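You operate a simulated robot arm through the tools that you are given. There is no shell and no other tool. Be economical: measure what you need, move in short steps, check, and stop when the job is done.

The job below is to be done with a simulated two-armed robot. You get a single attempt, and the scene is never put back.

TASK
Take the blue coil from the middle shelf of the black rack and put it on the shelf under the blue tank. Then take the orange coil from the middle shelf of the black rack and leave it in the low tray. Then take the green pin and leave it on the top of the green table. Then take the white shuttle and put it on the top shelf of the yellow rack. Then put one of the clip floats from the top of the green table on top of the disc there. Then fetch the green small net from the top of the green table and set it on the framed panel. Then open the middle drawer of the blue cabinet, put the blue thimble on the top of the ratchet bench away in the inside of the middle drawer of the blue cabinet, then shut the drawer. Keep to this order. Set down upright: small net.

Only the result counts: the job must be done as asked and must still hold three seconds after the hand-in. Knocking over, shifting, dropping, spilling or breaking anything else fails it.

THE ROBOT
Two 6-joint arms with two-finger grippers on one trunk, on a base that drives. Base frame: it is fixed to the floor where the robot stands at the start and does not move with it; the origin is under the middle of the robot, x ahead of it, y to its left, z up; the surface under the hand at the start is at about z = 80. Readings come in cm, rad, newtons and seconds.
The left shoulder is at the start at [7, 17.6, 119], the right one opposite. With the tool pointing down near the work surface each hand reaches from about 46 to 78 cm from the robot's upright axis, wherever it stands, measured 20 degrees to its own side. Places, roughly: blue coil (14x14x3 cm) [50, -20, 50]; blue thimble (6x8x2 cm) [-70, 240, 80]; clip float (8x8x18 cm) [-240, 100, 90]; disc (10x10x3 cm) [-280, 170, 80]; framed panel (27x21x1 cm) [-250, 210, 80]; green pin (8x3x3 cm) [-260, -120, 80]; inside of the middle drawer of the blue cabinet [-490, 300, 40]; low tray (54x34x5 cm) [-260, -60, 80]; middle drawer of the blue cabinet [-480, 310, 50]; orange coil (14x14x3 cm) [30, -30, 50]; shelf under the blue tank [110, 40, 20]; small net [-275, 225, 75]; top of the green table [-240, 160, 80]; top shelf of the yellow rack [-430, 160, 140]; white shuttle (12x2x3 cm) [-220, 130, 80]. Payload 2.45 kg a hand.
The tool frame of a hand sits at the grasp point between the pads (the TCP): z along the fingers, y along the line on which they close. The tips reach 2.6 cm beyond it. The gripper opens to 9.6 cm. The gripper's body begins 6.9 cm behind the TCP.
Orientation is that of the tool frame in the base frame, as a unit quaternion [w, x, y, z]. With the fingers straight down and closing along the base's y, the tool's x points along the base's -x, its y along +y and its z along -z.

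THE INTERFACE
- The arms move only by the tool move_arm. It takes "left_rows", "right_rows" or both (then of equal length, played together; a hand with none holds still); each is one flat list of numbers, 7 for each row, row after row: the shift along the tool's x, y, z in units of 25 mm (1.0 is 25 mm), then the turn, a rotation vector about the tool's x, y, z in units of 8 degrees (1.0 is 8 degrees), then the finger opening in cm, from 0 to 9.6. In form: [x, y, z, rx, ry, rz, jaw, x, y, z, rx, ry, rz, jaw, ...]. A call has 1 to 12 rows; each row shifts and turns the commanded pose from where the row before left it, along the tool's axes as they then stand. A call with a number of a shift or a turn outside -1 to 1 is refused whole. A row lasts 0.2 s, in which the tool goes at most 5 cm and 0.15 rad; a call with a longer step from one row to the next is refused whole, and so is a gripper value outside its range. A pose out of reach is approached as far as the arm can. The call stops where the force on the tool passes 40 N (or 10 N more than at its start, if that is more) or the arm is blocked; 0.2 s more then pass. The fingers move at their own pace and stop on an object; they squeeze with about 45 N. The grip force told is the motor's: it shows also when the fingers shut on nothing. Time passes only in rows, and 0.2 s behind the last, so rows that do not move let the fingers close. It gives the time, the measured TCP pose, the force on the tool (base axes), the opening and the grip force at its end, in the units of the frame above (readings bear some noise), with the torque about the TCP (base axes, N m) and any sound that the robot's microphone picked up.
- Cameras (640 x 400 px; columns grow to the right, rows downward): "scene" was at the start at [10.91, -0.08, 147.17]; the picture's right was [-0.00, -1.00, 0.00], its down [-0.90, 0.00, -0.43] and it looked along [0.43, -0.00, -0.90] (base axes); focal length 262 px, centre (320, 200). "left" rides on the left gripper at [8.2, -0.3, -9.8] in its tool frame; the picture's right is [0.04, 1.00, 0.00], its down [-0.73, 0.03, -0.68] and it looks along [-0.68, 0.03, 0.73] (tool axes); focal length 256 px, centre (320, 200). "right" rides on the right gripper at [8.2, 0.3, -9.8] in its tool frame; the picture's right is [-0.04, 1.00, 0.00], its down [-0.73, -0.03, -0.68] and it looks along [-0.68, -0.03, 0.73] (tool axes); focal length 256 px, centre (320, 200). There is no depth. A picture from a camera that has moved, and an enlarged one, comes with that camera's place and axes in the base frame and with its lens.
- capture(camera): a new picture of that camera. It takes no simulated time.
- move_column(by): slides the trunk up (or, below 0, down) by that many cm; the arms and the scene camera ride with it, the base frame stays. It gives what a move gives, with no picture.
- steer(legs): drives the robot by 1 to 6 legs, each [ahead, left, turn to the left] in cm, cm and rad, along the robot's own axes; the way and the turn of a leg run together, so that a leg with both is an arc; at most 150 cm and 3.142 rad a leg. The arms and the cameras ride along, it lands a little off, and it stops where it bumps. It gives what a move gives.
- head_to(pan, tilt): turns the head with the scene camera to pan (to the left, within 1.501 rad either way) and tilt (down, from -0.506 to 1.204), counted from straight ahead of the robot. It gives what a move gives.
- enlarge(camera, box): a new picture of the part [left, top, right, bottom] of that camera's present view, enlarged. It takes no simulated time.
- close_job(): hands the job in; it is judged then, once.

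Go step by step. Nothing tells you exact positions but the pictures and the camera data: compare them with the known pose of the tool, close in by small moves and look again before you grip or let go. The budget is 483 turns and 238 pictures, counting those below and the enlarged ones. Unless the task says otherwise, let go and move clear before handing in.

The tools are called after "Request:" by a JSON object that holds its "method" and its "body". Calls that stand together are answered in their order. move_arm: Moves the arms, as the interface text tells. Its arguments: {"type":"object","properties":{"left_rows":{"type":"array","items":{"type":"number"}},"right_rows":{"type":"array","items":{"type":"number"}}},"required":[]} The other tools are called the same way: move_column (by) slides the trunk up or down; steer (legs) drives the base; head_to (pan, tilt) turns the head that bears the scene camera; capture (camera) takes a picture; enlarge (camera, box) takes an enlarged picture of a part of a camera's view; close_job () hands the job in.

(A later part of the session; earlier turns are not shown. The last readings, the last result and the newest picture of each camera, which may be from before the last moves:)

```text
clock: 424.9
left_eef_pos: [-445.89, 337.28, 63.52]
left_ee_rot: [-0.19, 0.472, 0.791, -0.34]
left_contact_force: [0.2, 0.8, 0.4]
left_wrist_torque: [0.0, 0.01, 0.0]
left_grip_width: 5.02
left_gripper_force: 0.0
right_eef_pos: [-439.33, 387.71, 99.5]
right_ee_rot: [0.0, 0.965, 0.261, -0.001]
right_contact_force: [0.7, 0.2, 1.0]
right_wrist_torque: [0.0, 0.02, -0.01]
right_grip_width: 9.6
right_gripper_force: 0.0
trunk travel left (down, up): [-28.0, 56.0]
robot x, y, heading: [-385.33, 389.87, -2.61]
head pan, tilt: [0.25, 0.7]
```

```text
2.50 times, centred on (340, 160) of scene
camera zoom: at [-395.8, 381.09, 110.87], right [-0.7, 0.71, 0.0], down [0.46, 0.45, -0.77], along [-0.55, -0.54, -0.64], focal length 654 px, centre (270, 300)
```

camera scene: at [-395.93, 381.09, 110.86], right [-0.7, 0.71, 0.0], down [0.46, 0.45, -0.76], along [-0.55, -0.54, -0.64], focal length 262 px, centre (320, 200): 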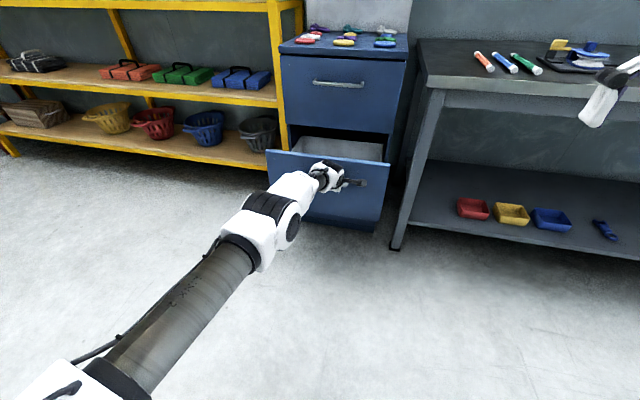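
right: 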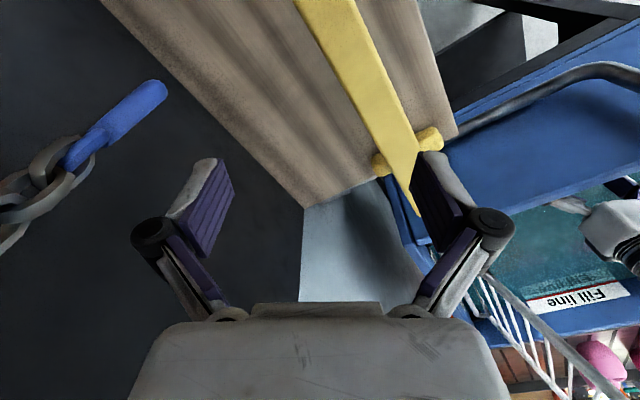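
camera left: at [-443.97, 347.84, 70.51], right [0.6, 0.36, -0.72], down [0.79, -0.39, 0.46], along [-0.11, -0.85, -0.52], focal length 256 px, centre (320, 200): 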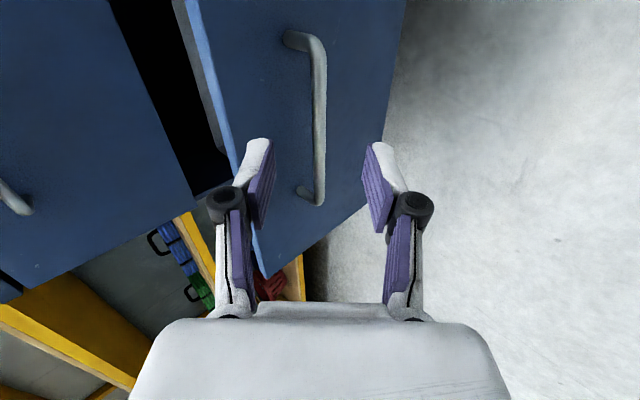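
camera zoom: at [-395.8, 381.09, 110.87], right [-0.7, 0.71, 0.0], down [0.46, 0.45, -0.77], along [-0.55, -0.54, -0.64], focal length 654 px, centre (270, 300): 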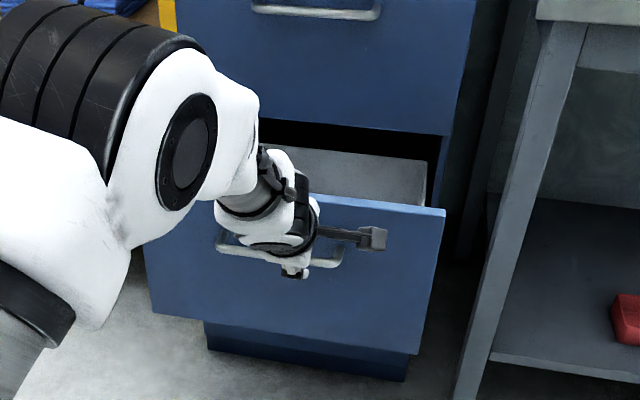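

Drawer is open. Reset the left tool orientation and raise the trunk for travel to the ratchet bench.

Request:
{"method": "move_column", "body": {"by": 28}}

Request:
{"method": "move_arm", "body": {"left_rows": [0, 0, 0, 0, 0, 1, 5, 0, 0, 0, 0, 0, 1, 5, 0, 0, 0, 0, 0, 1, 5, 0, 0, 0, 0, 0, 1, 5, 0, 0, 0, 0, 0, 1, 5, 0, 0, 0, 0, 0, 1, 5, 0, 0, 0, 0, 0, 1, 5, 0, 0, 0, 0, 0, 1, 5, 0, 0, 0, 0, 0, 1, 5, 0, 0, 0, 0, 0, 1, 5, 0, 0, 0, 0, 0, 1, 5, 0, 0, 0, 0, 0, 0.25, 5]}}

Request:
{"method": "move_arm", "body": {"left_rows": [0, 0, 0, 0, 0.9, 0, 5, 0, 0, 0, 0, 0.9, 0, 5, 0, 0, 0, 0, 0.9, 0, 5, 0, 0, -1, 0, 0, 0, 5, 0, 0, -1, 0, 0, 0, 5, 0, 0, -1, 0, 0, 0, 5]}}

Request:
{"method": "steer", "body": {"legs": [[0, 86, 0], [-100, 0, 0]]}}

Request:
{"method": "head_to", "body": {"pan": 1.4, "tilt": 0.6}}

Request:
{"method": "capture", "body": {"camera": "scene"}}

```text
clock: 427.8
left_eef_pos: [-446.07, 337.19, 91.5]
left_ee_rot: [-0.19, 0.472, 0.791, -0.34]
left_contact_force: [0.0, 0.5, 0.3]
left_wrist_torque: [0.0, -0.01, 0.0]
left_grip_width: 5.0
left_gripper_force: 0.0
right_eef_pos: [-439.32, 387.78, 127.42]
right_ee_rot: [0.0, 0.965, 0.261, 0.001]
right_contact_force: [-0.4, -0.4, 0.4]
right_wrist_torque: [-0.02, 0.0, -0.01]
right_grip_width: 9.57
right_gripper_force: 0.0
trunk travel left (down, up): [-56.0, 28.0]
robot x, y, heading: [-385.04, 389.7, -2.614]
head pan, tilt: [0.25, 0.7]
```

```text
clock: 430.4
left_eef_pos: [-445.99, 337.31, 91.34]
left_ee_rot: [0.106, 0.893, 0.225, -0.375]
left_contact_force: [-0.1, -0.7, 0.2]
left_wrist_torque: [-0.01, -0.02, -0.01]
left_grip_width: 5.0
left_gripper_force: 0.1
right_eef_pos: [-439.27, 387.64, 127.55]
right_ee_rot: [0.0, 0.965, 0.261, 0.001]
right_contact_force: [-0.8, 0.9, -0.4]
right_wrist_torque: [0.0, -0.02, 0.01]
right_grip_width: 9.6
right_gripper_force: 0.0
trunk travel left (down, up): [-56.0, 28.0]
robot x, y, heading: [-384.95, 389.7, -2.614]
head pan, tilt: [0.25, 0.7]
```

```text
clock: 431.8
left_eef_pos: [-442.95, 338.88, 98.28]
left_ee_rot: [0.087, 0.934, 0.246, -0.244]
left_contact_force: [1.1, -0.1, -0.5]
left_wrist_torque: [0.01, 0.03, 0.01]
left_grip_width: 5.02
left_gripper_force: 0.1
left hand out of reach, approached as far as the arm can: row 1
right_eef_pos: [-439.27, 387.78, 127.57]
right_ee_rot: [-0.001, 0.965, 0.26, 0.001]
right_contact_force: [0.9, 0.4, -0.5]
right_wrist_torque: [0.0, 0.02, 0.03]
right_grip_width: 9.63
right_gripper_force: 0.0
trunk travel left (down, up): [-56.0, 28.0]
robot x, y, heading: [-385.31, 389.69, -2.614]
head pan, tilt: [0.25, 0.7]
```

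```text
clock: 441.2
left_eef_pos: [-311.9, 313.71, 98.11]
left_ee_rot: [0.091, 0.93, 0.26, -0.242]
left_contact_force: [-0.2, 0.6, 0.1]
left_wrist_torque: [-0.03, 0.02, 0.03]
left_grip_width: 5.0
left_gripper_force: 0.1
right_eef_pos: [-309.52, 362.8, 127.36]
right_ee_rot: [-0.001, 0.962, 0.273, 0.001]
right_contact_force: [0.3, 0.4, 0.7]
right_wrist_torque: [0.0, 0.01, 0.0]
right_grip_width: 9.6
right_gripper_force: 0.0
trunk travel left (down, up): [-56.0, 28.0]
robot x, y, heading: [-255.24, 365.72, -2.586]
head pan, tilt: [0.25, 0.7]
```

```text
clock: 442.5
left_eef_pos: [-312.03, 313.83, 98.32]
left_ee_rot: [0.092, 0.93, 0.26, -0.242]
left_contact_force: [0.0, -0.5, -0.1]
left_wrist_torque: [0.03, 0.03, -0.02]
left_grip_width: 5.0
left_gripper_force: 0.1
right_eef_pos: [-309.52, 362.62, 127.49]
right_ee_rot: [-0.001, 0.962, 0.273, 0.0]
right_contact_force: [0.3, -0.5, -1.1]
right_wrist_torque: [0.0, -0.01, 0.0]
right_grip_width: 9.58
right_gripper_force: 0.0
trunk travel left (down, up): [-56.0, 28.0]
robot x, y, heading: [-255.57, 366.39, -2.596]
head pan, tilt: [1.4, 0.6]
```

```text
78 pictures are left
camera scene: at [-256.71, 355.02, 139.73], right [-0.93, -0.37, 0.0], down [-0.21, 0.52, -0.83], along [0.31, -0.77, -0.56], focal length 262 px, centre (320, 200)
```

scene: 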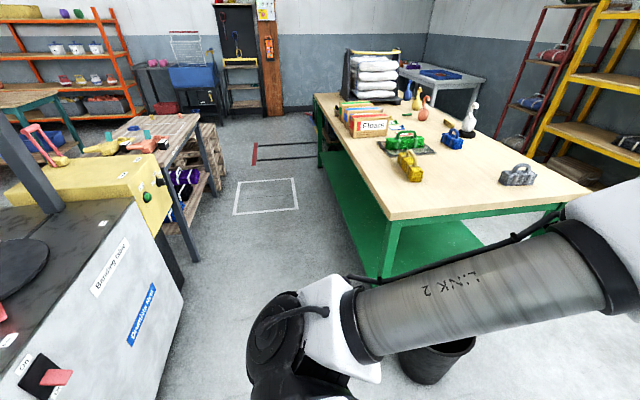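

Corridor is clear. Raise, turn left to face along it and drive to beside the ratchet bench.

Request:
{"method": "move_column", "body": {"by": 18}}

Request:
{"method": "steer", "body": {"legs": [[0, 0, 1.55], [100, 0, 0], [80, 0, 0]]}}

Request:
{"method": "head_to", "body": {"pan": 0.7, "tilt": 0.8}}

Request:
{"method": "capture", "body": {"camera": "scene"}}

```text
clock: 444.5
left_eef_pos: [-311.99, 313.68, 116.18]
left_ee_rot: [0.091, 0.931, 0.259, -0.242]
left_contact_force: [-0.7, 0.1, -1.4]
left_wrist_torque: [0.03, -0.01, 0.0]
left_grip_width: 5.01
left_gripper_force: 0.1
right_eef_pos: [-309.58, 362.74, 145.45]
right_ee_rot: [0.0, 0.962, 0.273, 0.001]
right_contact_force: [0.5, -0.4, 0.1]
right_wrist_torque: [0.01, -0.03, 0.0]
right_grip_width: 9.59
right_gripper_force: 0.1
trunk travel left (down, up): [-74.0, 10.0]
robot x, y, heading: [-255.57, 365.78, -2.596]
head pan, tilt: [1.4, 0.6]
```

```text
clock: 457.3
left_eef_pos: [-119.64, 148.84, 116.32]
left_ee_rot: [0.233, 0.496, 0.829, -0.113]
left_contact_force: [-0.3, -0.5, 0.3]
left_wrist_torque: [-0.02, -0.02, 0.02]
left_grip_width: 5.0
left_gripper_force: 0.1
right_eef_pos: [-168.42, 154.07, 145.44]
right_ee_rot: [0.0, 0.511, 0.86, 0.0]
right_contact_force: [-0.7, 0.4, 0.3]
right_wrist_torque: [-0.04, -0.01, -0.03]
right_grip_width: 9.6
right_gripper_force: 0.1
trunk travel left (down, up): [-74.0, 10.0]
robot x, y, heading: [-168.43, 208.08, -1.074]
head pan, tilt: [1.4, 0.6]
```

```text
clock: 458.4
left_eef_pos: [-119.53, 148.87, 116.27]
left_ee_rot: [0.233, 0.497, 0.828, -0.113]
left_contact_force: [0.3, -0.9, -0.4]
left_wrist_torque: [-0.01, 0.0, 0.02]
left_grip_width: 5.0
left_gripper_force: 0.3
right_eef_pos: [-168.33, 154.0, 145.54]
right_ee_rot: [0.0, 0.511, 0.86, 0.001]
right_contact_force: [0.5, 0.4, -0.4]
right_wrist_torque: [0.02, 0.01, -0.02]
right_grip_width: 9.62
right_gripper_force: 0.1
trunk travel left (down, up): [-74.0, 10.0]
robot x, y, heading: [-168.44, 208.0, -1.073]
head pan, tilt: [0.7, 0.799]
```

```text
77 pictures are left
camera scene: at [-159.0, 200.68, 156.04], right [-0.36, -0.93, 0.0], down [-0.67, 0.26, -0.7], along [0.65, -0.25, -0.72], focal length 262 px, centre (320, 200)
```

scene: 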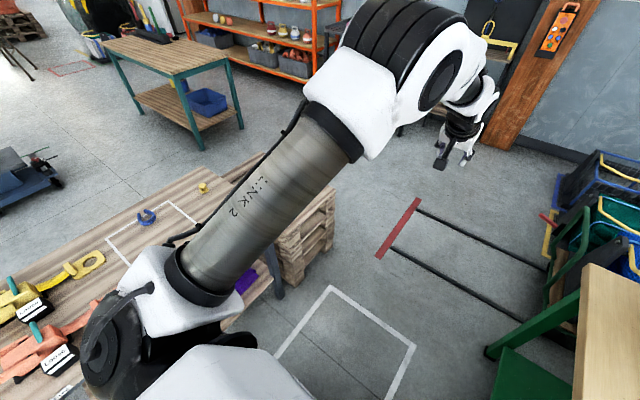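

Blue thimble at ≈(-74,238.5). Go forward 36 and turn left to face the bench.

Request:
{"method": "steer", "body": {"legs": [[36, 0, 0], [0, 0, 1.6]]}}

Request:
{"method": "head_to", "body": {"pan": 0.0, "tilt": 0.9}}

Request:
{"method": "capture", "body": {"camera": "scene"}}

```text
clock: 464.5
left_eef_pos: [-91.89, 225.31, 116.16]
left_ee_rot: [0.245, -0.23, 0.938, 0.083]
left_contact_force: [0.8, -0.2, 0.1]
left_wrist_torque: [0.02, 0.0, 0.04]
left_grip_width: 5.03
left_gripper_force: 0.1
right_eef_pos: [-97.4, 176.59, 145.54]
right_ee_rot: [-0.001, -0.243, 0.97, 0.0]
right_contact_force: [-0.1, -0.3, -0.4]
right_wrist_torque: [0.02, 0.01, 0.0]
right_grip_width: 9.58
right_gripper_force: 0.0
trunk travel left (down, up): [-74.0, 10.0]
robot x, y, heading: [-151.69, 176.77, 0.488]
head pan, tilt: [0.7, 0.799]
```

```text
clock: 465.6
left_eef_pos: [-91.89, 225.28, 116.43]
left_ee_rot: [0.245, -0.229, 0.938, 0.083]
left_contact_force: [-0.4, 0.2, -0.2]
left_wrist_torque: [-0.02, 0.01, 0.02]
left_grip_width: 4.99
left_gripper_force: 0.0
right_eef_pos: [-97.52, 176.56, 145.45]
right_ee_rot: [-0.001, -0.242, 0.97, 0.0]
right_contact_force: [0.4, 0.1, 0.4]
right_wrist_torque: [-0.02, -0.01, 0.02]
right_grip_width: 9.59
right_gripper_force: 0.0
trunk travel left (down, up): [-74.0, 10.0]
robot x, y, heading: [-151.97, 176.87, 0.491]
head pan, tilt: [0.0, 0.901]
```

```text
76 pictures are left
camera scene: at [-140.75, 182.56, 155.25], right [0.47, -0.88, 0.0], down [-0.69, -0.37, -0.62], along [0.55, 0.29, -0.78], focal length 262 px, centre (320, 200)
```

scene: 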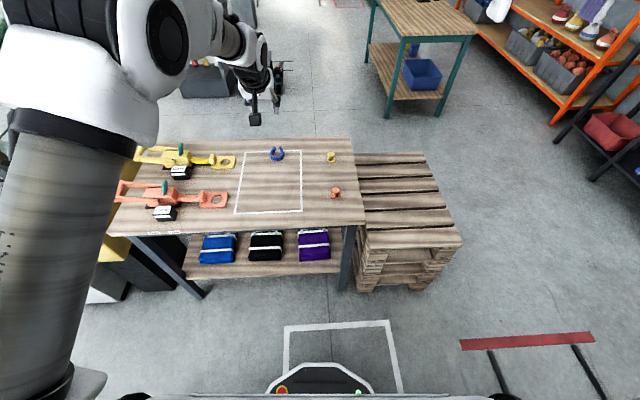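

Thimble is at ≈(-74,238.4). Zoom for its orientation while driving forward 26.

Request:
{"method": "enlarge", "body": {"camera": "scene", "box": [240, 130, 320, 180]}}

Request:
{"method": "steer", "body": {"legs": [[26, 0, 0]]}}

Request:
{"method": "capture", "body": {"camera": "left"}}

```text
8.00 times, centred on (280, 155) of scene
camera zoom: at [-140.75, 182.56, 155.25], right [0.47, -0.88, 0.0], down [-0.69, -0.37, -0.62], along [0.55, 0.29, -0.78], focal length 2093 px, centre (640, 560)
```

zoom: 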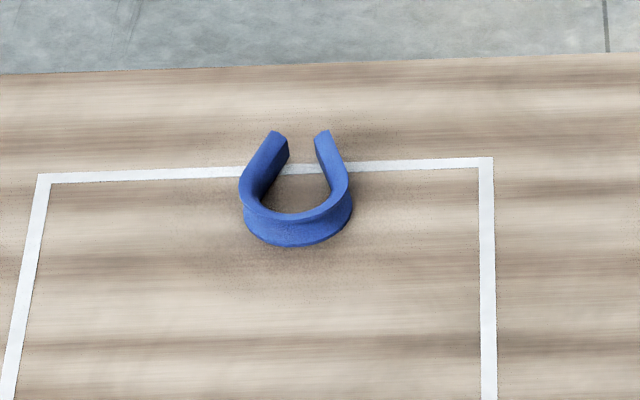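

```text
clock: 467.4
left_eef_pos: [-69.1, 236.82, 116.32]
left_ee_rot: [0.246, -0.228, 0.938, 0.084]
left_contact_force: [0.4, 0.0, -0.6]
left_wrist_torque: [-0.02, -0.01, 0.01]
left_grip_width: 5.03
left_gripper_force: 0.1
right_eef_pos: [-74.93, 188.22, 145.57]
right_ee_rot: [0.0, -0.24, 0.971, 0.0]
right_contact_force: [-0.6, -0.2, -0.3]
right_wrist_torque: [0.0, -0.02, 0.0]
right_grip_width: 9.6
right_gripper_force: 0.1
trunk travel left (down, up): [-74.0, 10.0]
robot x, y, heading: [-128.49, 188.73, 0.484]
head pan, tilt: [0.0, 0.901]
```

```text
74 pictures are left
camera left: at [-79.48, 230.88, 120.76], right [-0.5, 0.87, 0.02], down [0.27, 0.13, 0.96], along [0.82, 0.48, -0.29], focal length 256 px, centre (320, 200)
```

left: 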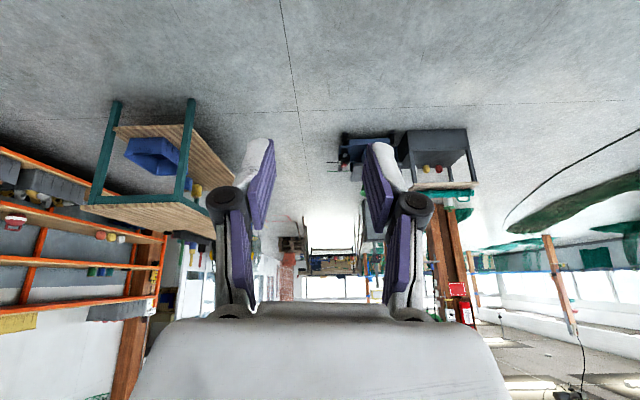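

It's a U-shape opening away from me, 6 cm wide: I'll grip across its full width. Align and lower.

Request:
{"method": "move_arm", "body": {"left_rows": [0.7, 0.78, -0.4, 0, 0, 0, 9, 0.7, 0.78, -0.4, 0, 0, 0, 9]}}

Request:
{"method": "move_column", "body": {"by": -22}}

Request:
{"method": "capture", "body": {"camera": "left"}}

Request:
{"method": "capture", "body": {"camera": "scene"}}

```text
clock: 468.0
left_eef_pos: [-74.64, 238.65, 116.51]
left_ee_rot: [0.246, -0.227, 0.939, 0.082]
left_contact_force: [0.0, -0.3, 0.1]
left_wrist_torque: [0.0, -0.04, -0.01]
left_grip_width: 9.0
left_gripper_force: 0.0
right_eef_pos: [-75.0, 188.31, 145.63]
right_ee_rot: [0.001, -0.241, 0.971, 0.0]
right_contact_force: [-0.1, 0.2, 0.5]
right_wrist_torque: [-0.01, -0.02, 0.01]
right_grip_width: 9.58
right_gripper_force: 0.0
trunk travel left (down, up): [-74.0, 10.0]
robot x, y, heading: [-128.62, 188.71, 0.482]
head pan, tilt: [0.0, 0.901]
```

```text
clock: 470.3
left_eef_pos: [-74.3, 238.63, 94.5]
left_ee_rot: [0.245, -0.228, 0.939, 0.083]
left_contact_force: [0.3, 0.9, 0.0]
left_wrist_torque: [0.02, -0.02, 0.0]
left_grip_width: 9.02
left_gripper_force: 0.0
right_eef_pos: [-74.81, 188.38, 123.48]
right_ee_rot: [-0.001, -0.24, 0.971, 0.0]
right_contact_force: [0.0, 0.2, 0.6]
right_wrist_torque: [0.01, 0.03, -0.02]
right_grip_width: 9.6
right_gripper_force: 0.0
trunk travel left (down, up): [-52.0, 32.0]
robot x, y, heading: [-128.87, 188.86, 0.482]
head pan, tilt: [0.0, 0.901]
```

```text
73 pictures are left
camera left: at [-84.79, 232.61, 98.92], right [-0.5, 0.87, 0.02], down [0.27, 0.13, 0.95], along [0.82, 0.48, -0.3], focal length 256 px, centre (320, 200)
```

left: 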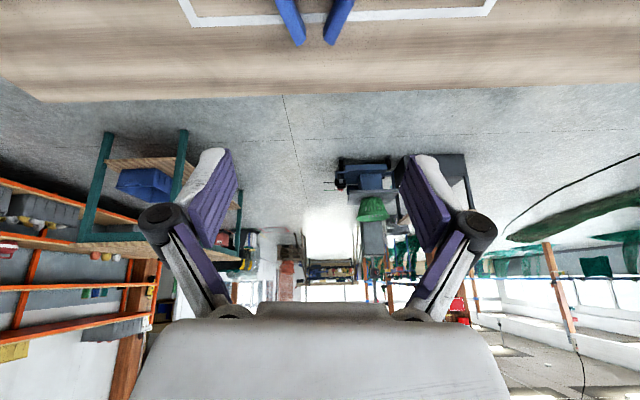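

```text
72 pictures are left
camera scene: at [-117.97, 194.51, 133.25], right [0.46, -0.89, 0.0], down [-0.69, -0.36, -0.62], along [0.55, 0.29, -0.78], focal length 262 px, centre (320, 200)
```

scene: 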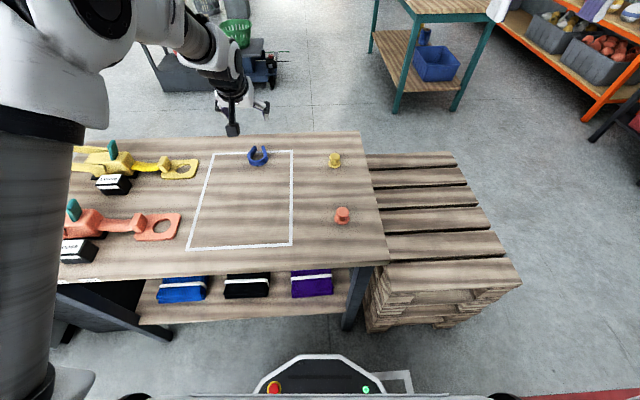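

Thimble is centred. Lower 9 by column and look.

Request:
{"method": "move_column", "body": {"by": -9}}

Request:
{"method": "capture", "body": {"camera": "left"}}

```text
clock: 471.6
left_eef_pos: [-74.44, 238.61, 85.49]
left_ee_rot: [0.246, -0.227, 0.939, 0.083]
left_contact_force: [0.4, 0.6, -0.2]
left_wrist_torque: [-0.01, 0.05, -0.04]
left_grip_width: 8.98
left_gripper_force: 0.0
right_eef_pos: [-74.86, 188.41, 114.62]
right_ee_rot: [0.001, -0.24, 0.971, 0.0]
right_contact_force: [0.8, -0.1, -0.2]
right_wrist_torque: [0.02, 0.04, 0.01]
right_grip_width: 9.61
right_gripper_force: 0.1
trunk travel left (down, up): [-43.0, 41.0]
robot x, y, heading: [-129.06, 188.8, 0.483]
head pan, tilt: [0.0, 0.901]
```

```text
71 pictures are left
camera left: at [-84.8, 232.6, 89.93], right [-0.5, 0.87, 0.02], down [0.27, 0.13, 0.95], along [0.82, 0.48, -0.3], focal length 256 px, centre (320, 200)
```

left: 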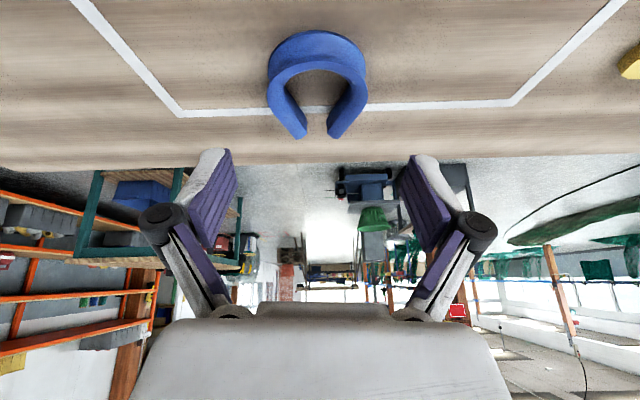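

Request:
{"method": "move_arm", "body": {"left_rows": [0.25, 0, 0.35, 0, 0, 0, 9, 0.25, 0, 0.35, 0, 0, 0, 9, 0.15, 0, 0.26, 0, 0, 0, 9, 0, 0, 0, 0, 0, 0, 9]}}

Request:
{"method": "capture", "body": {"camera": "left"}}

```text
clock: 472.6
left_eef_pos: [-74.55, 238.72, 82.55]
left_ee_rot: [0.245, -0.227, 0.939, 0.083]
left_contact_force: [0.6, 0.4, -0.6]
left_wrist_torque: [-0.01, 0.01, 0.0]
left_grip_width: 9.01
left_gripper_force: 0.1
right_eef_pos: [-74.72, 188.33, 114.48]
right_ee_rot: [-0.001, -0.24, 0.971, 0.0]
right_contact_force: [-0.5, 0.0, 0.0]
right_wrist_torque: [0.03, 0.02, -0.01]
right_grip_width: 9.61
right_gripper_force: 0.1
trunk travel left (down, up): [-43.0, 41.0]
robot x, y, heading: [-128.67, 188.9, 0.485]
head pan, tilt: [0.0, 0.901]
```

```text
70 pictures are left
camera left: at [-85.0, 232.6, 86.97], right [-0.5, 0.87, 0.02], down [0.27, 0.13, 0.95], along [0.82, 0.48, -0.3], focal length 256 px, centre (320, 200)
```

left: 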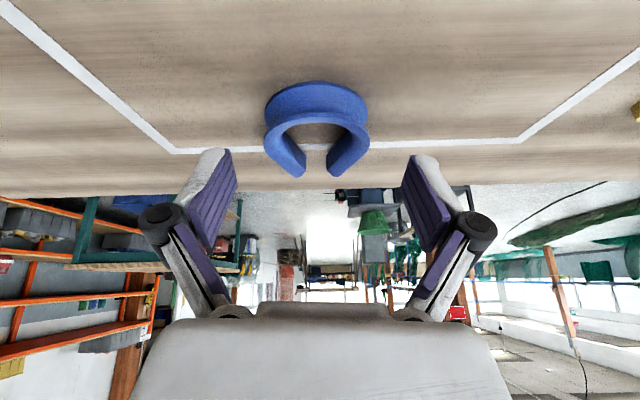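

Request:
{"method": "move_arm", "body": {"left_rows": [0.12, 0, 0.14, 0, 0, 0, 9, 0.1, 0, 0.12, 0, 0, 0, 9, 0, 0, 0, 0, 0, 0, 9]}}

Request:
{"method": "move_arm", "body": {"left_rows": [0.1, 0, 0.12, 0, 0, 0, 9, 0, 0, 0, 0, 0, 0, 9]}}

Request:
{"method": "capture", "body": {"camera": "left"}}

```text
clock: 473.4
left_eef_pos: [-74.72, 238.73, 81.57]
left_ee_rot: [0.246, -0.228, 0.939, 0.083]
left_contact_force: [-0.1, 0.2, -0.1]
left_wrist_torque: [0.03, 0.0, 0.04]
left_grip_width: 8.97
left_gripper_force: 0.0
right_eef_pos: [-74.69, 188.38, 114.35]
right_ee_rot: [-0.001, -0.241, 0.971, 0.0]
right_contact_force: [-0.2, 0.5, -0.4]
right_wrist_torque: [0.01, -0.03, 0.02]
right_grip_width: 9.61
right_gripper_force: 0.1
trunk travel left (down, up): [-43.0, 41.0]
robot x, y, heading: [-128.9, 188.53, 0.486]
head pan, tilt: [0.0, 0.901]
```

```text
clock: 474.0
left_eef_pos: [-74.8, 238.67, 81.3]
left_ee_rot: [0.246, -0.228, 0.938, 0.083]
left_contact_force: [0.0, -0.7, 0.3]
left_wrist_torque: [0.0, -0.01, 0.0]
left_grip_width: 9.02
left_gripper_force: 0.0
right_eef_pos: [-74.81, 188.41, 114.47]
right_ee_rot: [0.0, -0.24, 0.971, 0.0]
right_contact_force: [-0.4, 0.8, 0.1]
right_wrist_torque: [-0.02, 0.0, 0.04]
right_grip_width: 9.59
right_gripper_force: 0.0
trunk travel left (down, up): [-43.0, 41.0]
robot x, y, heading: [-128.91, 189.23, 0.485]
head pan, tilt: [0.0, 0.901]
```

```text
69 pictures are left
camera left: at [-85.24, 232.59, 85.72], right [-0.5, 0.87, 0.02], down [0.27, 0.13, 0.95], along [0.82, 0.48, -0.3], focal length 256 px, centre (320, 200)
```

left: 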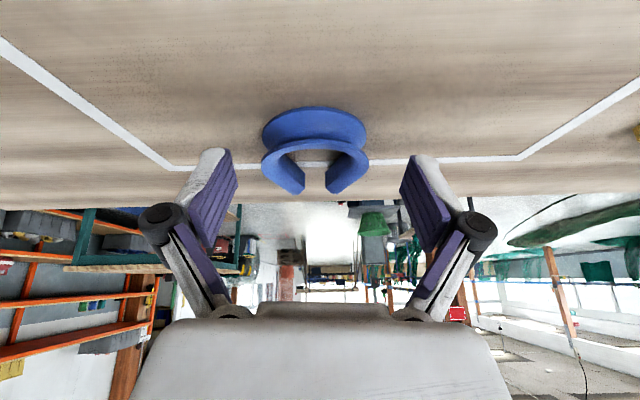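

Request:
{"method": "move_arm", "body": {"left_rows": [0.12, 0, 0.2, 0, 0, 0, 9, 0.06, 0, 0.1, 0, 0, 0, 9, 0, 0, 0, 0, 0, 0, 9]}}

```text
clock: 474.8
left_eef_pos: [-74.9, 238.67, 80.45]
left_ee_rot: [0.245, -0.227, 0.939, 0.083]
left_contact_force: [-0.1, -0.3, 0.3]
left_wrist_torque: [0.01, 0.0, 0.03]
left_grip_width: 8.99
left_gripper_force: 0.0
right_eef_pos: [-74.72, 188.45, 114.39]
right_ee_rot: [-0.001, -0.24, 0.971, 0.001]
right_contact_force: [-0.2, -0.3, -0.4]
right_wrist_torque: [0.03, 0.02, -0.03]
right_grip_width: 9.63
right_gripper_force: 0.0
trunk travel left (down, up): [-43.0, 41.0]
robot x, y, heading: [-128.92, 188.77, 0.482]
head pan, tilt: [0.0, 0.901]
```

Request:
{"method": "move_arm", "body": {"left_rows": [0.06, 0, 0.1, 0, 0, 0, 9, 0.06, 0, 0.1, 0, 0, 0, 9, 0, 0, 0, 0, 0, 0, 9]}}

Request:
{"method": "capture", "body": {"camera": "left"}}

```text
clock: 475.6
left_eef_pos: [-74.96, 238.6, 79.93]
left_ee_rot: [0.246, -0.228, 0.938, 0.083]
left_contact_force: [1.8, 2.3, 2.4]
left_wrist_torque: [-0.15, -0.12, 0.1]
left_grip_width: 9.07
left_gripper_force: 0.2
right_eef_pos: [-74.76, 188.44, 114.59]
right_ee_rot: [-0.001, -0.24, 0.971, -0.001]
right_contact_force: [0.1, 0.2, -1.0]
right_wrist_torque: [-0.01, 0.02, 0.01]
right_grip_width: 9.57
right_gripper_force: 0.0
trunk travel left (down, up): [-43.0, 41.0]
robot x, y, heading: [-129.09, 188.49, 0.479]
head pan, tilt: [0.0, 0.901]
```

```text
68 pictures are left
camera left: at [-85.3, 232.6, 84.39], right [-0.5, 0.87, 0.02], down [0.27, 0.13, 0.96], along [0.82, 0.48, -0.29], focal length 256 px, centre (320, 200)
```

left: 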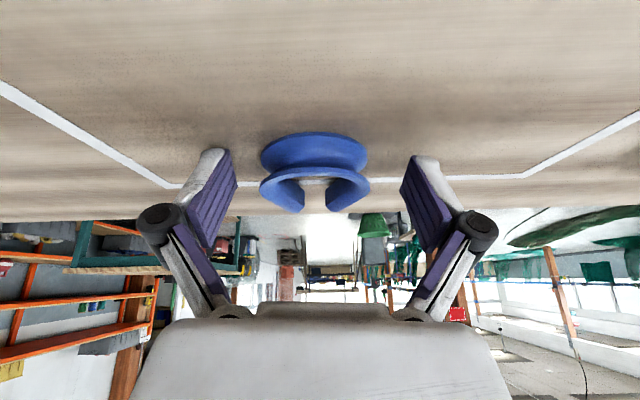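

Touching the bench lightly; close on the thimble.

Request:
{"method": "move_arm", "body": {"left_rows": [-0.03, 0, -0.04, 0, 0, 0, 8, 0, 0, 0, 0, 0, 0, 6, 0, 0, 0, 0, 0, 0, 4, 0, 0, 0, 0, 0, 0, 4, 0, 0, 0, 0, 0, 0, 4]}}

Request:
{"method": "move_arm", "body": {"left_rows": [-0.2, 0, -0.35, 0, 0, 0, 4, -0.4, 0, -0.7, 0, 0, 0, 4, -0.4, 0, -0.7, 0, 0, 0, 4, 0, 0, 0, 0, 0, 0, 4]}}

Request:
{"method": "capture", "body": {"camera": "left"}}

```text
clock: 476.7
left_eef_pos: [-74.72, 238.51, 80.78]
left_ee_rot: [0.254, -0.227, 0.936, 0.084]
left_contact_force: [-1.6, -5.9, 17.9]
left_wrist_torque: [-0.36, 0.08, 0.1]
left_grip_width: 5.65
left_gripper_force: 45.1
right_eef_pos: [-75.05, 188.16, 114.63]
right_ee_rot: [0.0, -0.24, 0.971, 0.0]
right_contact_force: [-0.2, 0.1, -0.1]
right_wrist_torque: [0.0, 0.0, 0.01]
right_grip_width: 9.59
right_gripper_force: 0.1
trunk travel left (down, up): [-43.0, 41.0]
robot x, y, heading: [-128.91, 188.45, 0.481]
head pan, tilt: [0.0, 0.901]
stopped in row 5 (left hand): the force on the tool passed its limit at 41 N (the readings are from after the stop); the commanded pose is now the measured one
```

```text
clock: 477.7
left_eef_pos: [-74.75, 238.47, 85.48]
left_ee_rot: [0.249, -0.228, 0.938, 0.084]
left_contact_force: [0.2, 0.1, -0.6]
left_wrist_torque: [0.01, 0.01, -0.01]
left_grip_width: 5.67
left_gripper_force: 45.2
right_eef_pos: [-74.72, 188.29, 114.48]
right_ee_rot: [-0.001, -0.24, 0.971, 0.0]
right_contact_force: [0.0, 0.0, 0.2]
right_wrist_torque: [-0.01, 0.02, -0.01]
right_grip_width: 9.61
right_gripper_force: 0.1
trunk travel left (down, up): [-43.0, 41.0]
robot x, y, heading: [-128.8, 188.76, 0.48]
head pan, tilt: [0.0, 0.901]
```

```text
67 pictures are left
camera left: at [-85.0, 232.48, 89.85], right [-0.5, 0.87, 0.02], down [0.26, 0.13, 0.96], along [0.83, 0.48, -0.29], focal length 256 px, centre (320, 200)
```

left: 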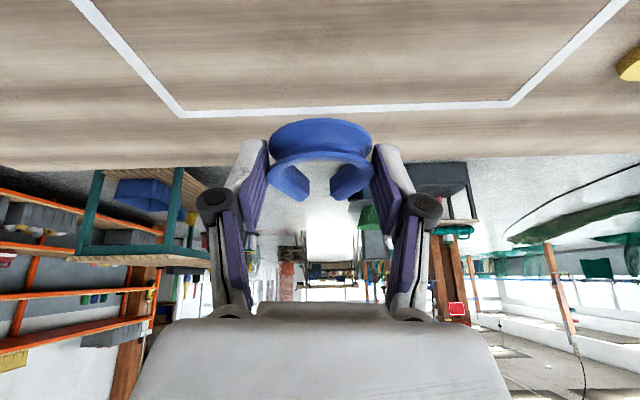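

Thimble held. Raise and drive back round to the cabinet.

Request:
{"method": "move_column", "body": {"by": 26}}

Request:
{"method": "steer", "body": {"legs": [[-25, 0, 0], [0, 0, 1.61], [110, 0, 0], [100, 0, 0]]}}

Request:
{"method": "capture", "body": {"camera": "left"}}

```text
clock: 480.4
left_eef_pos: [-74.53, 238.49, 111.53]
left_ee_rot: [0.249, -0.228, 0.938, 0.084]
left_contact_force: [0.6, 0.5, -1.4]
left_wrist_torque: [-0.01, 0.02, -0.03]
left_grip_width: 5.61
left_gripper_force: 45.4
right_eef_pos: [-74.79, 188.2, 140.46]
right_ee_rot: [-0.001, -0.239, 0.971, 0.0]
right_contact_force: [0.0, 0.4, 0.0]
right_wrist_torque: [0.01, -0.01, 0.01]
right_grip_width: 9.57
right_gripper_force: 0.1
trunk travel left (down, up): [-69.0, 15.0]
robot x, y, heading: [-129.15, 188.98, 0.482]
head pan, tilt: [0.0, 0.901]
```

```text
clock: 496.2
left_eef_pos: [-303.98, 414.42, 111.47]
left_ee_rot: [-0.115, 0.828, -0.494, -0.237]
left_contact_force: [0.1, -0.2, -0.6]
left_wrist_torque: [-0.02, -0.02, -0.02]
left_grip_width: 5.63
left_gripper_force: 44.7
right_eef_pos: [-253.75, 415.19, 140.58]
right_ee_rot: [0.0, 0.861, -0.509, 0.0]
right_contact_force: [-0.2, 0.6, 0.1]
right_wrist_torque: [-0.02, 0.05, -0.02]
right_grip_width: 9.62
right_gripper_force: 0.1
trunk travel left (down, up): [-69.0, 15.0]
robot x, y, heading: [-253.35, 360.72, 2.074]
head pan, tilt: [0.0, 0.901]
```

```text
66 pictures are left
camera left: at [-297.77, 404.14, 115.88], right [-0.86, -0.51, 0.02], down [-0.13, 0.26, 0.96], along [-0.5, 0.82, -0.29], focal length 256 px, centre (320, 200)
```

left: 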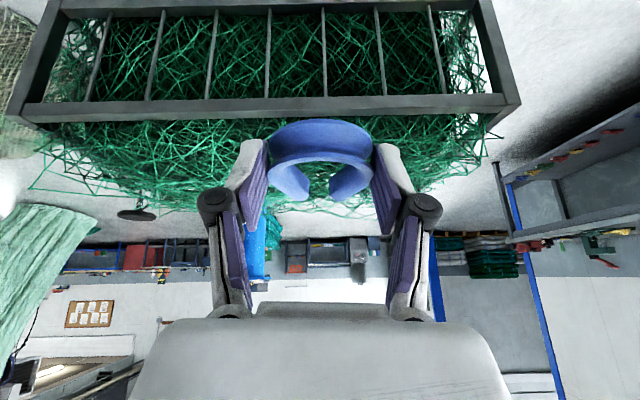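

Request:
{"method": "steer", "body": {"legs": [[0, 0, 1.59], [102, 0, 0], [0, -86, 0]]}}

Request:
{"method": "head_to", "body": {"pan": 0.25, "tilt": 0.75}}

Request:
{"method": "capture", "body": {"camera": "scene"}}

```text
clock: 509.4
left_eef_pos: [-434.76, 327.71, 111.44]
left_ee_rot: [0.09, 0.931, 0.254, -0.247]
left_contact_force: [-0.5, 0.6, -0.3]
left_wrist_torque: [-0.01, -0.02, 0.01]
left_grip_width: 5.61
left_gripper_force: 44.8
right_eef_pos: [-437.49, 377.87, 140.49]
right_ee_rot: [0.0, 0.964, 0.267, 0.001]
right_contact_force: [-0.6, -0.1, -0.2]
right_wrist_torque: [0.0, 0.01, 0.0]
right_grip_width: 9.6
right_gripper_force: 0.0
trunk travel left (down, up): [-69.0, 15.0]
robot x, y, heading: [-382.93, 380.4, -2.601]
head pan, tilt: [0.0, 0.901]
```

```text
clock: 510.2
left_eef_pos: [-434.83, 327.63, 111.52]
left_ee_rot: [0.091, 0.931, 0.253, -0.246]
left_contact_force: [0.7, -0.1, -1.4]
left_wrist_torque: [-0.01, -0.03, -0.02]
left_grip_width: 5.63
left_gripper_force: 44.6
right_eef_pos: [-437.49, 377.87, 140.49]
right_ee_rot: [0.0, 0.964, 0.268, 0.001]
right_contact_force: [0.2, -0.1, 0.3]
right_wrist_torque: [0.01, -0.02, -0.01]
right_grip_width: 9.63
right_gripper_force: 0.1
trunk travel left (down, up): [-69.0, 15.0]
robot x, y, heading: [-383.53, 380.91, -2.604]
head pan, tilt: [0.25, 0.75]
```

```text
65 pictures are left
camera scene: at [-393.78, 371.97, 151.43], right [-0.71, 0.71, 0.0], down [0.48, 0.48, -0.73], along [-0.52, -0.52, -0.68], focal length 262 px, centre (320, 200)
```

scene: 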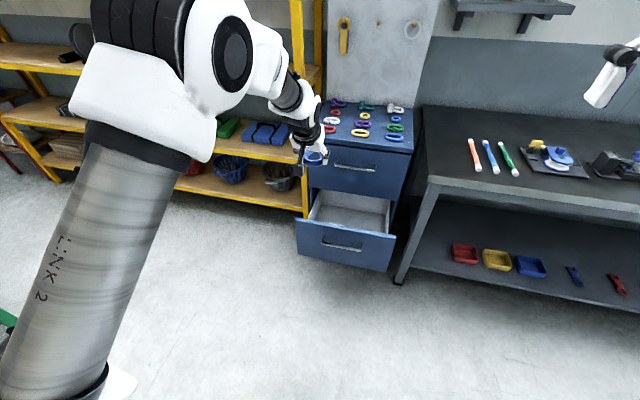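

The drawer is open and empty. Make the tool vertical, shift right 8, and lower the column to z≈76.

Request:
{"method": "move_arm", "body": {"left_rows": [0, 0, 0, 0, 0.9, 0, 4, 0, 0, 0, 0, 0.9, 0, 4, 0, 0, 0, 0, 0.9, 0, 4, 0, 0, 0, 0, 0.85, 0, 4, 0, 0, 0, 0, 0, 0, 4]}}

Request:
{"method": "steer", "body": {"legs": [[0, -8, -0.014]]}}

Request:
{"method": "move_column", "body": {"by": -35}}

Request:
{"method": "steer", "body": {"legs": [[25, 0, 0]]}}

Request:
{"method": "capture", "body": {"camera": "scene"}}

Request:
{"method": "capture", "body": {"camera": "left"}}

```text
clock: 511.4
left_eef_pos: [-434.73, 327.63, 111.52]
left_ee_rot: [0.027, 0.963, 0.269, -0.011]
left_contact_force: [0.6, -0.4, -1.0]
left_wrist_torque: [-0.01, 0.0, 0.04]
left_grip_width: 5.62
left_gripper_force: 44.6
right_eef_pos: [-437.47, 377.9, 140.46]
right_ee_rot: [0.0, 0.964, 0.267, 0.0]
right_contact_force: [1.2, 0.6, -0.6]
right_wrist_torque: [0.04, 0.01, -0.03]
right_grip_width: 9.62
right_gripper_force: 0.1
trunk travel left (down, up): [-69.0, 15.0]
robot x, y, heading: [-383.25, 380.37, -2.605]
head pan, tilt: [0.25, 0.75]
```

```text
clock: 512.4
left_eef_pos: [-439.34, 334.85, 111.39]
left_ee_rot: [0.024, 0.965, 0.262, -0.012]
left_contact_force: [0.0, -0.7, -1.1]
left_wrist_torque: [0.04, -0.02, -0.01]
left_grip_width: 5.61
left_gripper_force: 45.1
right_eef_pos: [-441.34, 385.11, 140.54]
right_ee_rot: [-0.003, 0.965, 0.261, 0.0]
right_contact_force: [0.1, 0.2, -0.2]
right_wrist_torque: [0.02, -0.01, 0.01]
right_grip_width: 9.63
right_gripper_force: 0.1
trunk travel left (down, up): [-69.0, 15.0]
robot x, y, heading: [-387.14, 387.16, -2.616]
head pan, tilt: [0.25, 0.75]
```

```text
clock: 515.9
left_eef_pos: [-439.41, 335.08, 76.53]
left_ee_rot: [0.025, 0.965, 0.261, -0.011]
left_contact_force: [0.2, -0.3, -0.9]
left_wrist_torque: [-0.01, 0.02, -0.01]
left_grip_width: 5.62
left_gripper_force: 44.7
right_eef_pos: [-441.44, 385.17, 105.46]
right_ee_rot: [0.0, 0.965, 0.261, 0.001]
right_contact_force: [0.7, 0.3, -0.5]
right_wrist_torque: [0.0, 0.0, -0.02]
right_grip_width: 9.61
right_gripper_force: 0.0
trunk travel left (down, up): [-34.0, 50.0]
robot x, y, heading: [-387.37, 386.95, -2.616]
head pan, tilt: [0.25, 0.75]
```

```text
clock: 517.7
left_eef_pos: [-461.32, 322.79, 76.4]
left_ee_rot: [0.025, 0.965, 0.259, -0.01]
left_contact_force: [-0.4, 0.5, 0.0]
left_wrist_torque: [0.0, -0.03, -0.01]
left_grip_width: 5.6
left_gripper_force: 45.1
right_eef_pos: [-463.09, 373.1, 105.36]
right_ee_rot: [0.0, 0.966, 0.259, 0.002]
right_contact_force: [-0.4, 0.7, -0.9]
right_wrist_torque: [0.01, -0.01, 0.02]
right_grip_width: 9.6
right_gripper_force: 0.0
trunk travel left (down, up): [-34.0, 50.0]
robot x, y, heading: [-408.74, 374.66, -2.622]
head pan, tilt: [0.25, 0.75]
```

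```text
64 pictures are left
camera scene: at [-419.55, 366.37, 116.42], right [-0.7, 0.72, 0.0], down [0.49, 0.48, -0.73], along [-0.52, -0.51, -0.68], focal length 262 px, centre (320, 200)
```

scene: 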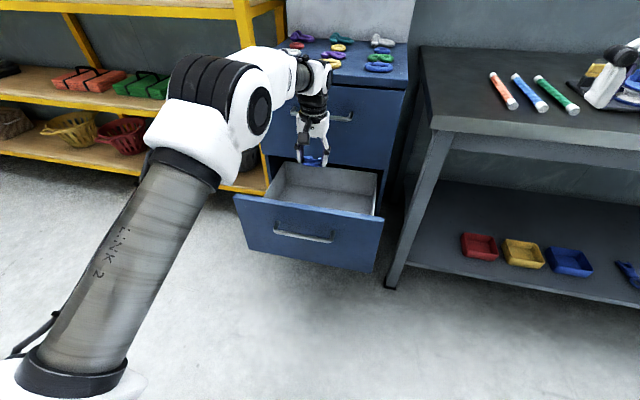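

```text
63 pictures are left
camera left: at [-454.36, 327.74, 85.97], right [0.54, -0.84, 0.04], down [-0.61, -0.36, 0.7], along [-0.58, -0.4, -0.71], focal length 256 px, centre (320, 200)
```

left: 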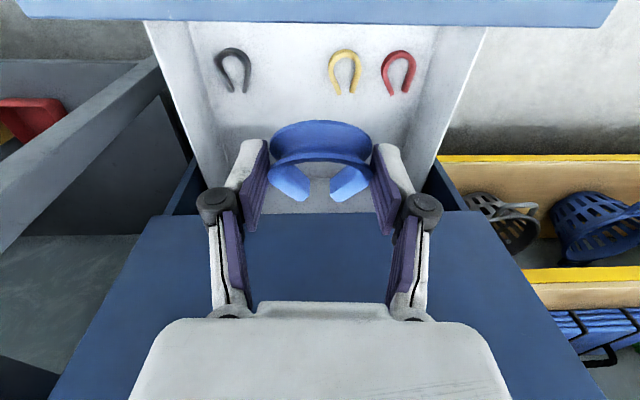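

The drawer holds gray, yellow and red thimbles near its front; I'll put the blue one behind, between gray and yellow. Move forward 12.4 and right 3.5.

Request:
{"method": "steer", "body": {"legs": [[12.4, -3.5, 0]]}}

Request:
{"method": "capture", "body": {"camera": "left"}}

Request:
{"method": "capture", "body": {"camera": "scene"}}

```text
clock: 518.9
left_eef_pos: [-473.43, 319.83, 76.38]
left_ee_rot: [0.026, 0.965, 0.262, -0.01]
left_contact_force: [-0.4, -0.5, -0.9]
left_wrist_torque: [0.03, -0.05, 0.0]
left_grip_width: 5.64
left_gripper_force: 45.1
right_eef_pos: [-475.23, 369.99, 105.43]
right_ee_rot: [0.0, 0.966, 0.259, 0.001]
right_contact_force: [0.1, 0.0, 0.2]
right_wrist_torque: [0.01, -0.04, -0.01]
right_grip_width: 9.6
right_gripper_force: 0.0
trunk travel left (down, up): [-34.0, 50.0]
robot x, y, heading: [-421.21, 371.82, -2.617]
head pan, tilt: [0.25, 0.75]
```

```text
62 pictures are left
camera left: at [-466.47, 324.69, 85.95], right [0.54, -0.84, 0.04], down [-0.61, -0.36, 0.7], along [-0.58, -0.4, -0.71], focal length 256 px, centre (320, 200)
```

left: 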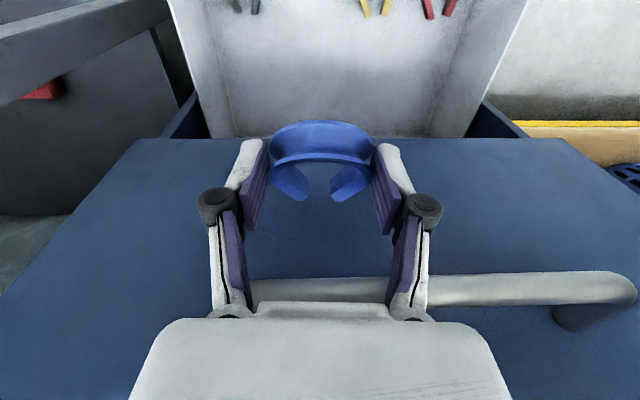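

```text
61 pictures are left
camera scene: at [-431.72, 363.38, 116.42], right [-0.7, 0.72, 0.0], down [0.49, 0.48, -0.73], along [-0.52, -0.51, -0.68], focal length 262 px, centre (320, 200)
```

scene: 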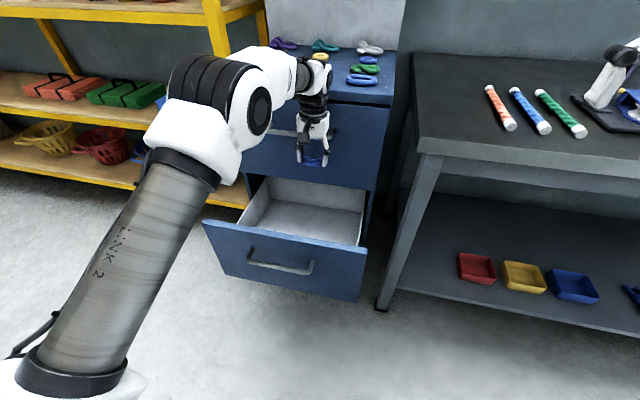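

Spot below is clear between gray and yellow thimbles. Lower in steps.

Request:
{"method": "move_column", "body": {"by": -14}}

Request:
{"method": "capture", "body": {"camera": "left"}}

Request:
{"method": "enlarge", "body": {"camera": "scene", "box": [180, 30, 400, 240]}}

```text
clock: 519.6
left_eef_pos: [-473.38, 319.73, 74.53]
left_ee_rot: [0.027, 0.965, 0.261, -0.022]
left_contact_force: [8.5, 6.9, 12.8]
left_wrist_torque: [-0.39, 0.84, -0.22]
left_grip_width: 5.62
left_gripper_force: 45.1
right_eef_pos: [-474.94, 370.13, 102.57]
right_ee_rot: [0.0, 0.966, 0.26, -0.001]
right_contact_force: [-0.2, -0.4, -1.4]
right_wrist_torque: [0.03, 0.0, -0.01]
right_grip_width: 9.62
right_gripper_force: 0.0
trunk travel left (down, up): [-30.9, 53.1]
robot x, y, heading: [-420.96, 371.73, -2.622]
head pan, tilt: [0.25, 0.75]
stopped: the force on the tool passed its limit at 57 N (the readings are from after the stop); the commanded pose is now the measured one
```

```text
60 pictures are left
camera left: at [-466.27, 324.78, 83.92], right [0.54, -0.84, 0.04], down [-0.6, -0.35, 0.72], along [-0.59, -0.41, -0.69], focal length 256 px, centre (320, 200)
```

left: 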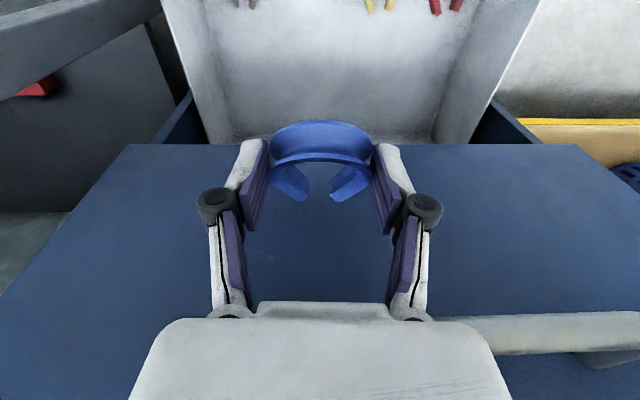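

```text
1.90 times, centred on (290, 135) of scene
camera zoom: at [-431.31, 363.62, 113.37], right [-0.7, 0.72, 0.0], down [0.49, 0.47, -0.73], along [-0.52, -0.51, -0.68], focal length 498 px, centre (377, 324)
```

zoom: 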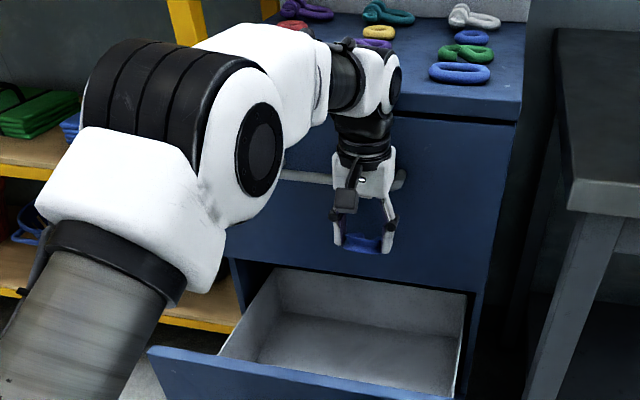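

The wrist touched the upper drawer's handle. Raise, back off 6 cm, and tilt the hand 15° so it leans away from the handle.

Request:
{"method": "move_column", "body": {"by": 4}}

Request:
{"method": "steer", "body": {"legs": [[-7, 0, 0]]}}

Request:
{"method": "move_arm", "body": {"left_rows": [0, 0, 0, 0, -0.95, 0, 4, 0, 0, 0, 0, -0.95, 0, 4, 0, 0, 0, 0, 0, 0, 4]}}

Request:
{"method": "enlarge", "body": {"camera": "scene", "box": [180, 30, 400, 240]}}

```text
clock: 520.4
left_eef_pos: [-473.61, 319.54, 78.11]
left_ee_rot: [0.027, 0.965, 0.261, -0.02]
left_contact_force: [-0.6, -0.7, -1.1]
left_wrist_torque: [0.02, 0.03, 0.02]
left_grip_width: 5.62
left_gripper_force: 44.8
right_eef_pos: [-475.21, 369.89, 106.14]
right_ee_rot: [0.0, 0.966, 0.26, 0.001]
right_contact_force: [-0.3, -0.1, -0.7]
right_wrist_torque: [0.02, 0.01, -0.01]
right_grip_width: 9.6
right_gripper_force: 0.0
trunk travel left (down, up): [-34.9, 49.1]
robot x, y, heading: [-421.55, 371.47, -2.617]
head pan, tilt: [0.25, 0.75]
```

```text
clock: 521.4
left_eef_pos: [-467.31, 323.18, 78.29]
left_ee_rot: [0.027, 0.965, 0.261, -0.021]
left_contact_force: [0.5, 0.8, -0.2]
left_wrist_torque: [-0.01, 0.05, -0.01]
left_grip_width: 5.59
left_gripper_force: 44.7
right_eef_pos: [-468.93, 373.53, 106.52]
right_ee_rot: [-0.001, 0.966, 0.26, 0.0]
right_contact_force: [0.0, -0.3, 0.5]
right_wrist_torque: [-0.03, 0.02, 0.01]
right_grip_width: 9.56
right_gripper_force: 0.1
trunk travel left (down, up): [-34.9, 49.1]
robot x, y, heading: [-414.74, 375.52, -2.617]
head pan, tilt: [0.25, 0.75]
```

```text
clock: 522.2
left_eef_pos: [-467.42, 323.09, 78.14]
left_ee_rot: [0.061, 0.953, 0.255, -0.149]
left_contact_force: [0.2, 0.6, -0.9]
left_wrist_torque: [-0.03, -0.01, 0.02]
left_grip_width: 5.61
left_gripper_force: 45.2
right_eef_pos: [-469.0, 373.56, 106.24]
right_ee_rot: [0.0, 0.966, 0.26, 0.0]
right_contact_force: [0.7, 0.1, 0.2]
right_wrist_torque: [0.03, -0.04, 0.0]
right_grip_width: 9.61
right_gripper_force: 0.0
trunk travel left (down, up): [-34.9, 49.1]
robot x, y, heading: [-414.69, 375.46, -2.618]
head pan, tilt: [0.25, 0.75]
```

```text
1.90 times, centred on (290, 135) of scene
camera zoom: at [-425.43, 366.94, 117.34], right [-0.7, 0.72, 0.0], down [0.49, 0.48, -0.73], along [-0.52, -0.51, -0.68], focal length 498 px, centre (377, 324)
```

zoom: 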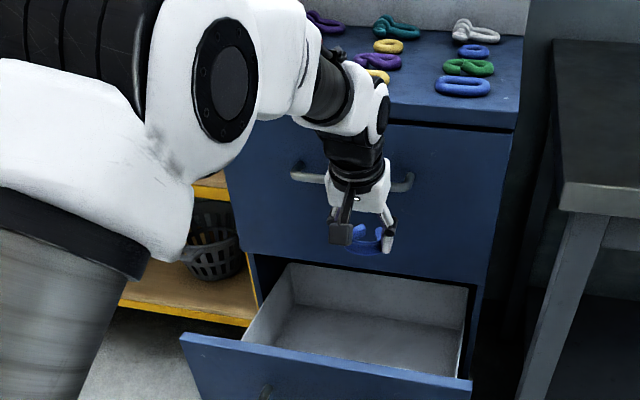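

The hand's camera bracket would straddle the drawer rim, so I'll roll the hand 90° (camera to the side) first.

Request:
{"method": "move_arm", "body": {"left_rows": [0, 0, 0, 0, 0, -1, 4, 0, 0, 0, 0, 0, -1, 4, 0, 0, 0, 0, 0, -1, 4, 0, 0, 0, 0, 0, -1, 4, 0, 0, 0, 0, 0, -1, 4, 0, 0, 0, 0, 0, -1, 4, 0, 0, 0, 0, 0, -1, 4, 0, 0, 0, 0, 0, -1, 4, 0, 0, 0, 0, 0, -1, 4, 0, 0, 0, 0, 0, -1, 4, 0, 0, 0, 0, 0, -1, 4, 0, 0, 0, 0, 0, -0.2, 4]}}

Request:
{"method": "steer", "body": {"legs": [[7, 0, 0]]}}

Request:
{"method": "capture", "body": {"camera": "left"}}

Request:
{"method": "enlarge", "body": {"camera": "scene", "box": [180, 30, 400, 240]}}

```text
clock: 524.8
left_eef_pos: [-467.57, 323.27, 78.35]
left_ee_rot: [-0.061, 0.497, 0.853, -0.149]
left_contact_force: [-0.4, 0.1, -0.2]
left_wrist_torque: [0.03, 0.0, -0.04]
left_grip_width: 5.63
left_gripper_force: 44.8
right_eef_pos: [-469.05, 373.61, 106.4]
right_ee_rot: [0.0, 0.966, 0.259, 0.001]
right_contact_force: [0.4, -0.2, 0.0]
right_wrist_torque: [-0.01, -0.03, -0.03]
right_grip_width: 9.59
right_gripper_force: 0.1
trunk travel left (down, up): [-34.9, 49.1]
robot x, y, heading: [-415.16, 375.69, -2.613]
head pan, tilt: [0.25, 0.75]
```

```text
clock: 525.8
left_eef_pos: [-471.26, 321.11, 78.17]
left_ee_rot: [-0.055, 0.497, 0.855, -0.14]
left_contact_force: [1.2, 0.7, -0.7]
left_wrist_torque: [-0.01, 0.01, -0.03]
left_grip_width: 5.59
left_gripper_force: 45.2
right_eef_pos: [-473.29, 370.97, 106.31]
right_ee_rot: [-0.001, 0.965, 0.261, 0.002]
right_contact_force: [0.7, 0.4, 0.3]
right_wrist_torque: [0.01, 0.01, 0.01]
right_grip_width: 9.61
right_gripper_force: 0.0
trunk travel left (down, up): [-34.9, 49.1]
robot x, y, heading: [-419.55, 372.72, -2.615]
head pan, tilt: [0.25, 0.75]
stopped in leg 1: the force on the tool passed its limit at 120 N (the readings are from after the stop); the commanded pose is now the measured one
```

```text
57 pictures are left
camera left: at [-473.35, 329.7, 87.22], right [0.81, 0.5, -0.29], down [0.55, -0.5, 0.67], along [0.19, -0.71, -0.68], focal length 256 px, centre (320, 200)
```

left: 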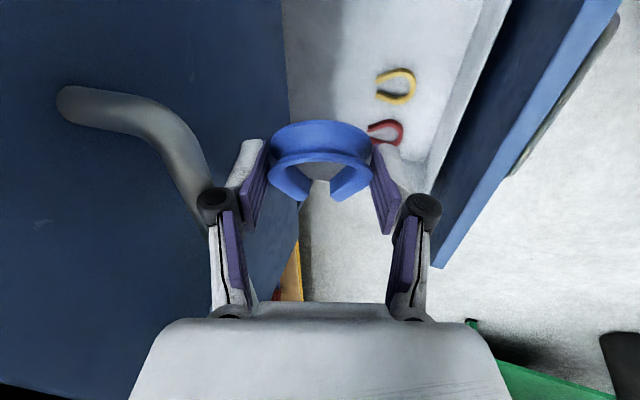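

```text
1.90 times, centred on (290, 135) of scene
camera zoom: at [-429.72, 364.47, 117.35], right [-0.7, 0.72, 0.0], down [0.49, 0.48, -0.73], along [-0.52, -0.51, -0.68], focal length 498 px, centre (377, 324)
```

zoom: 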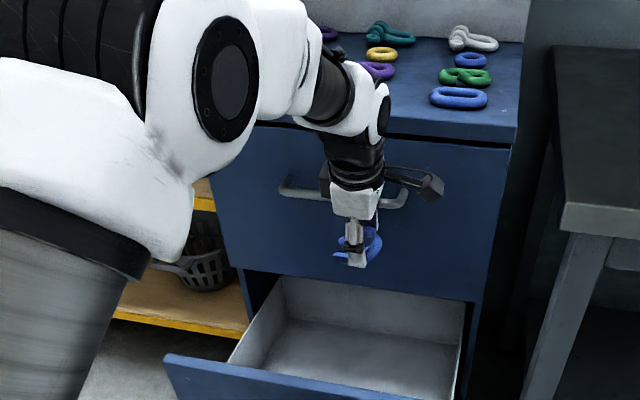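

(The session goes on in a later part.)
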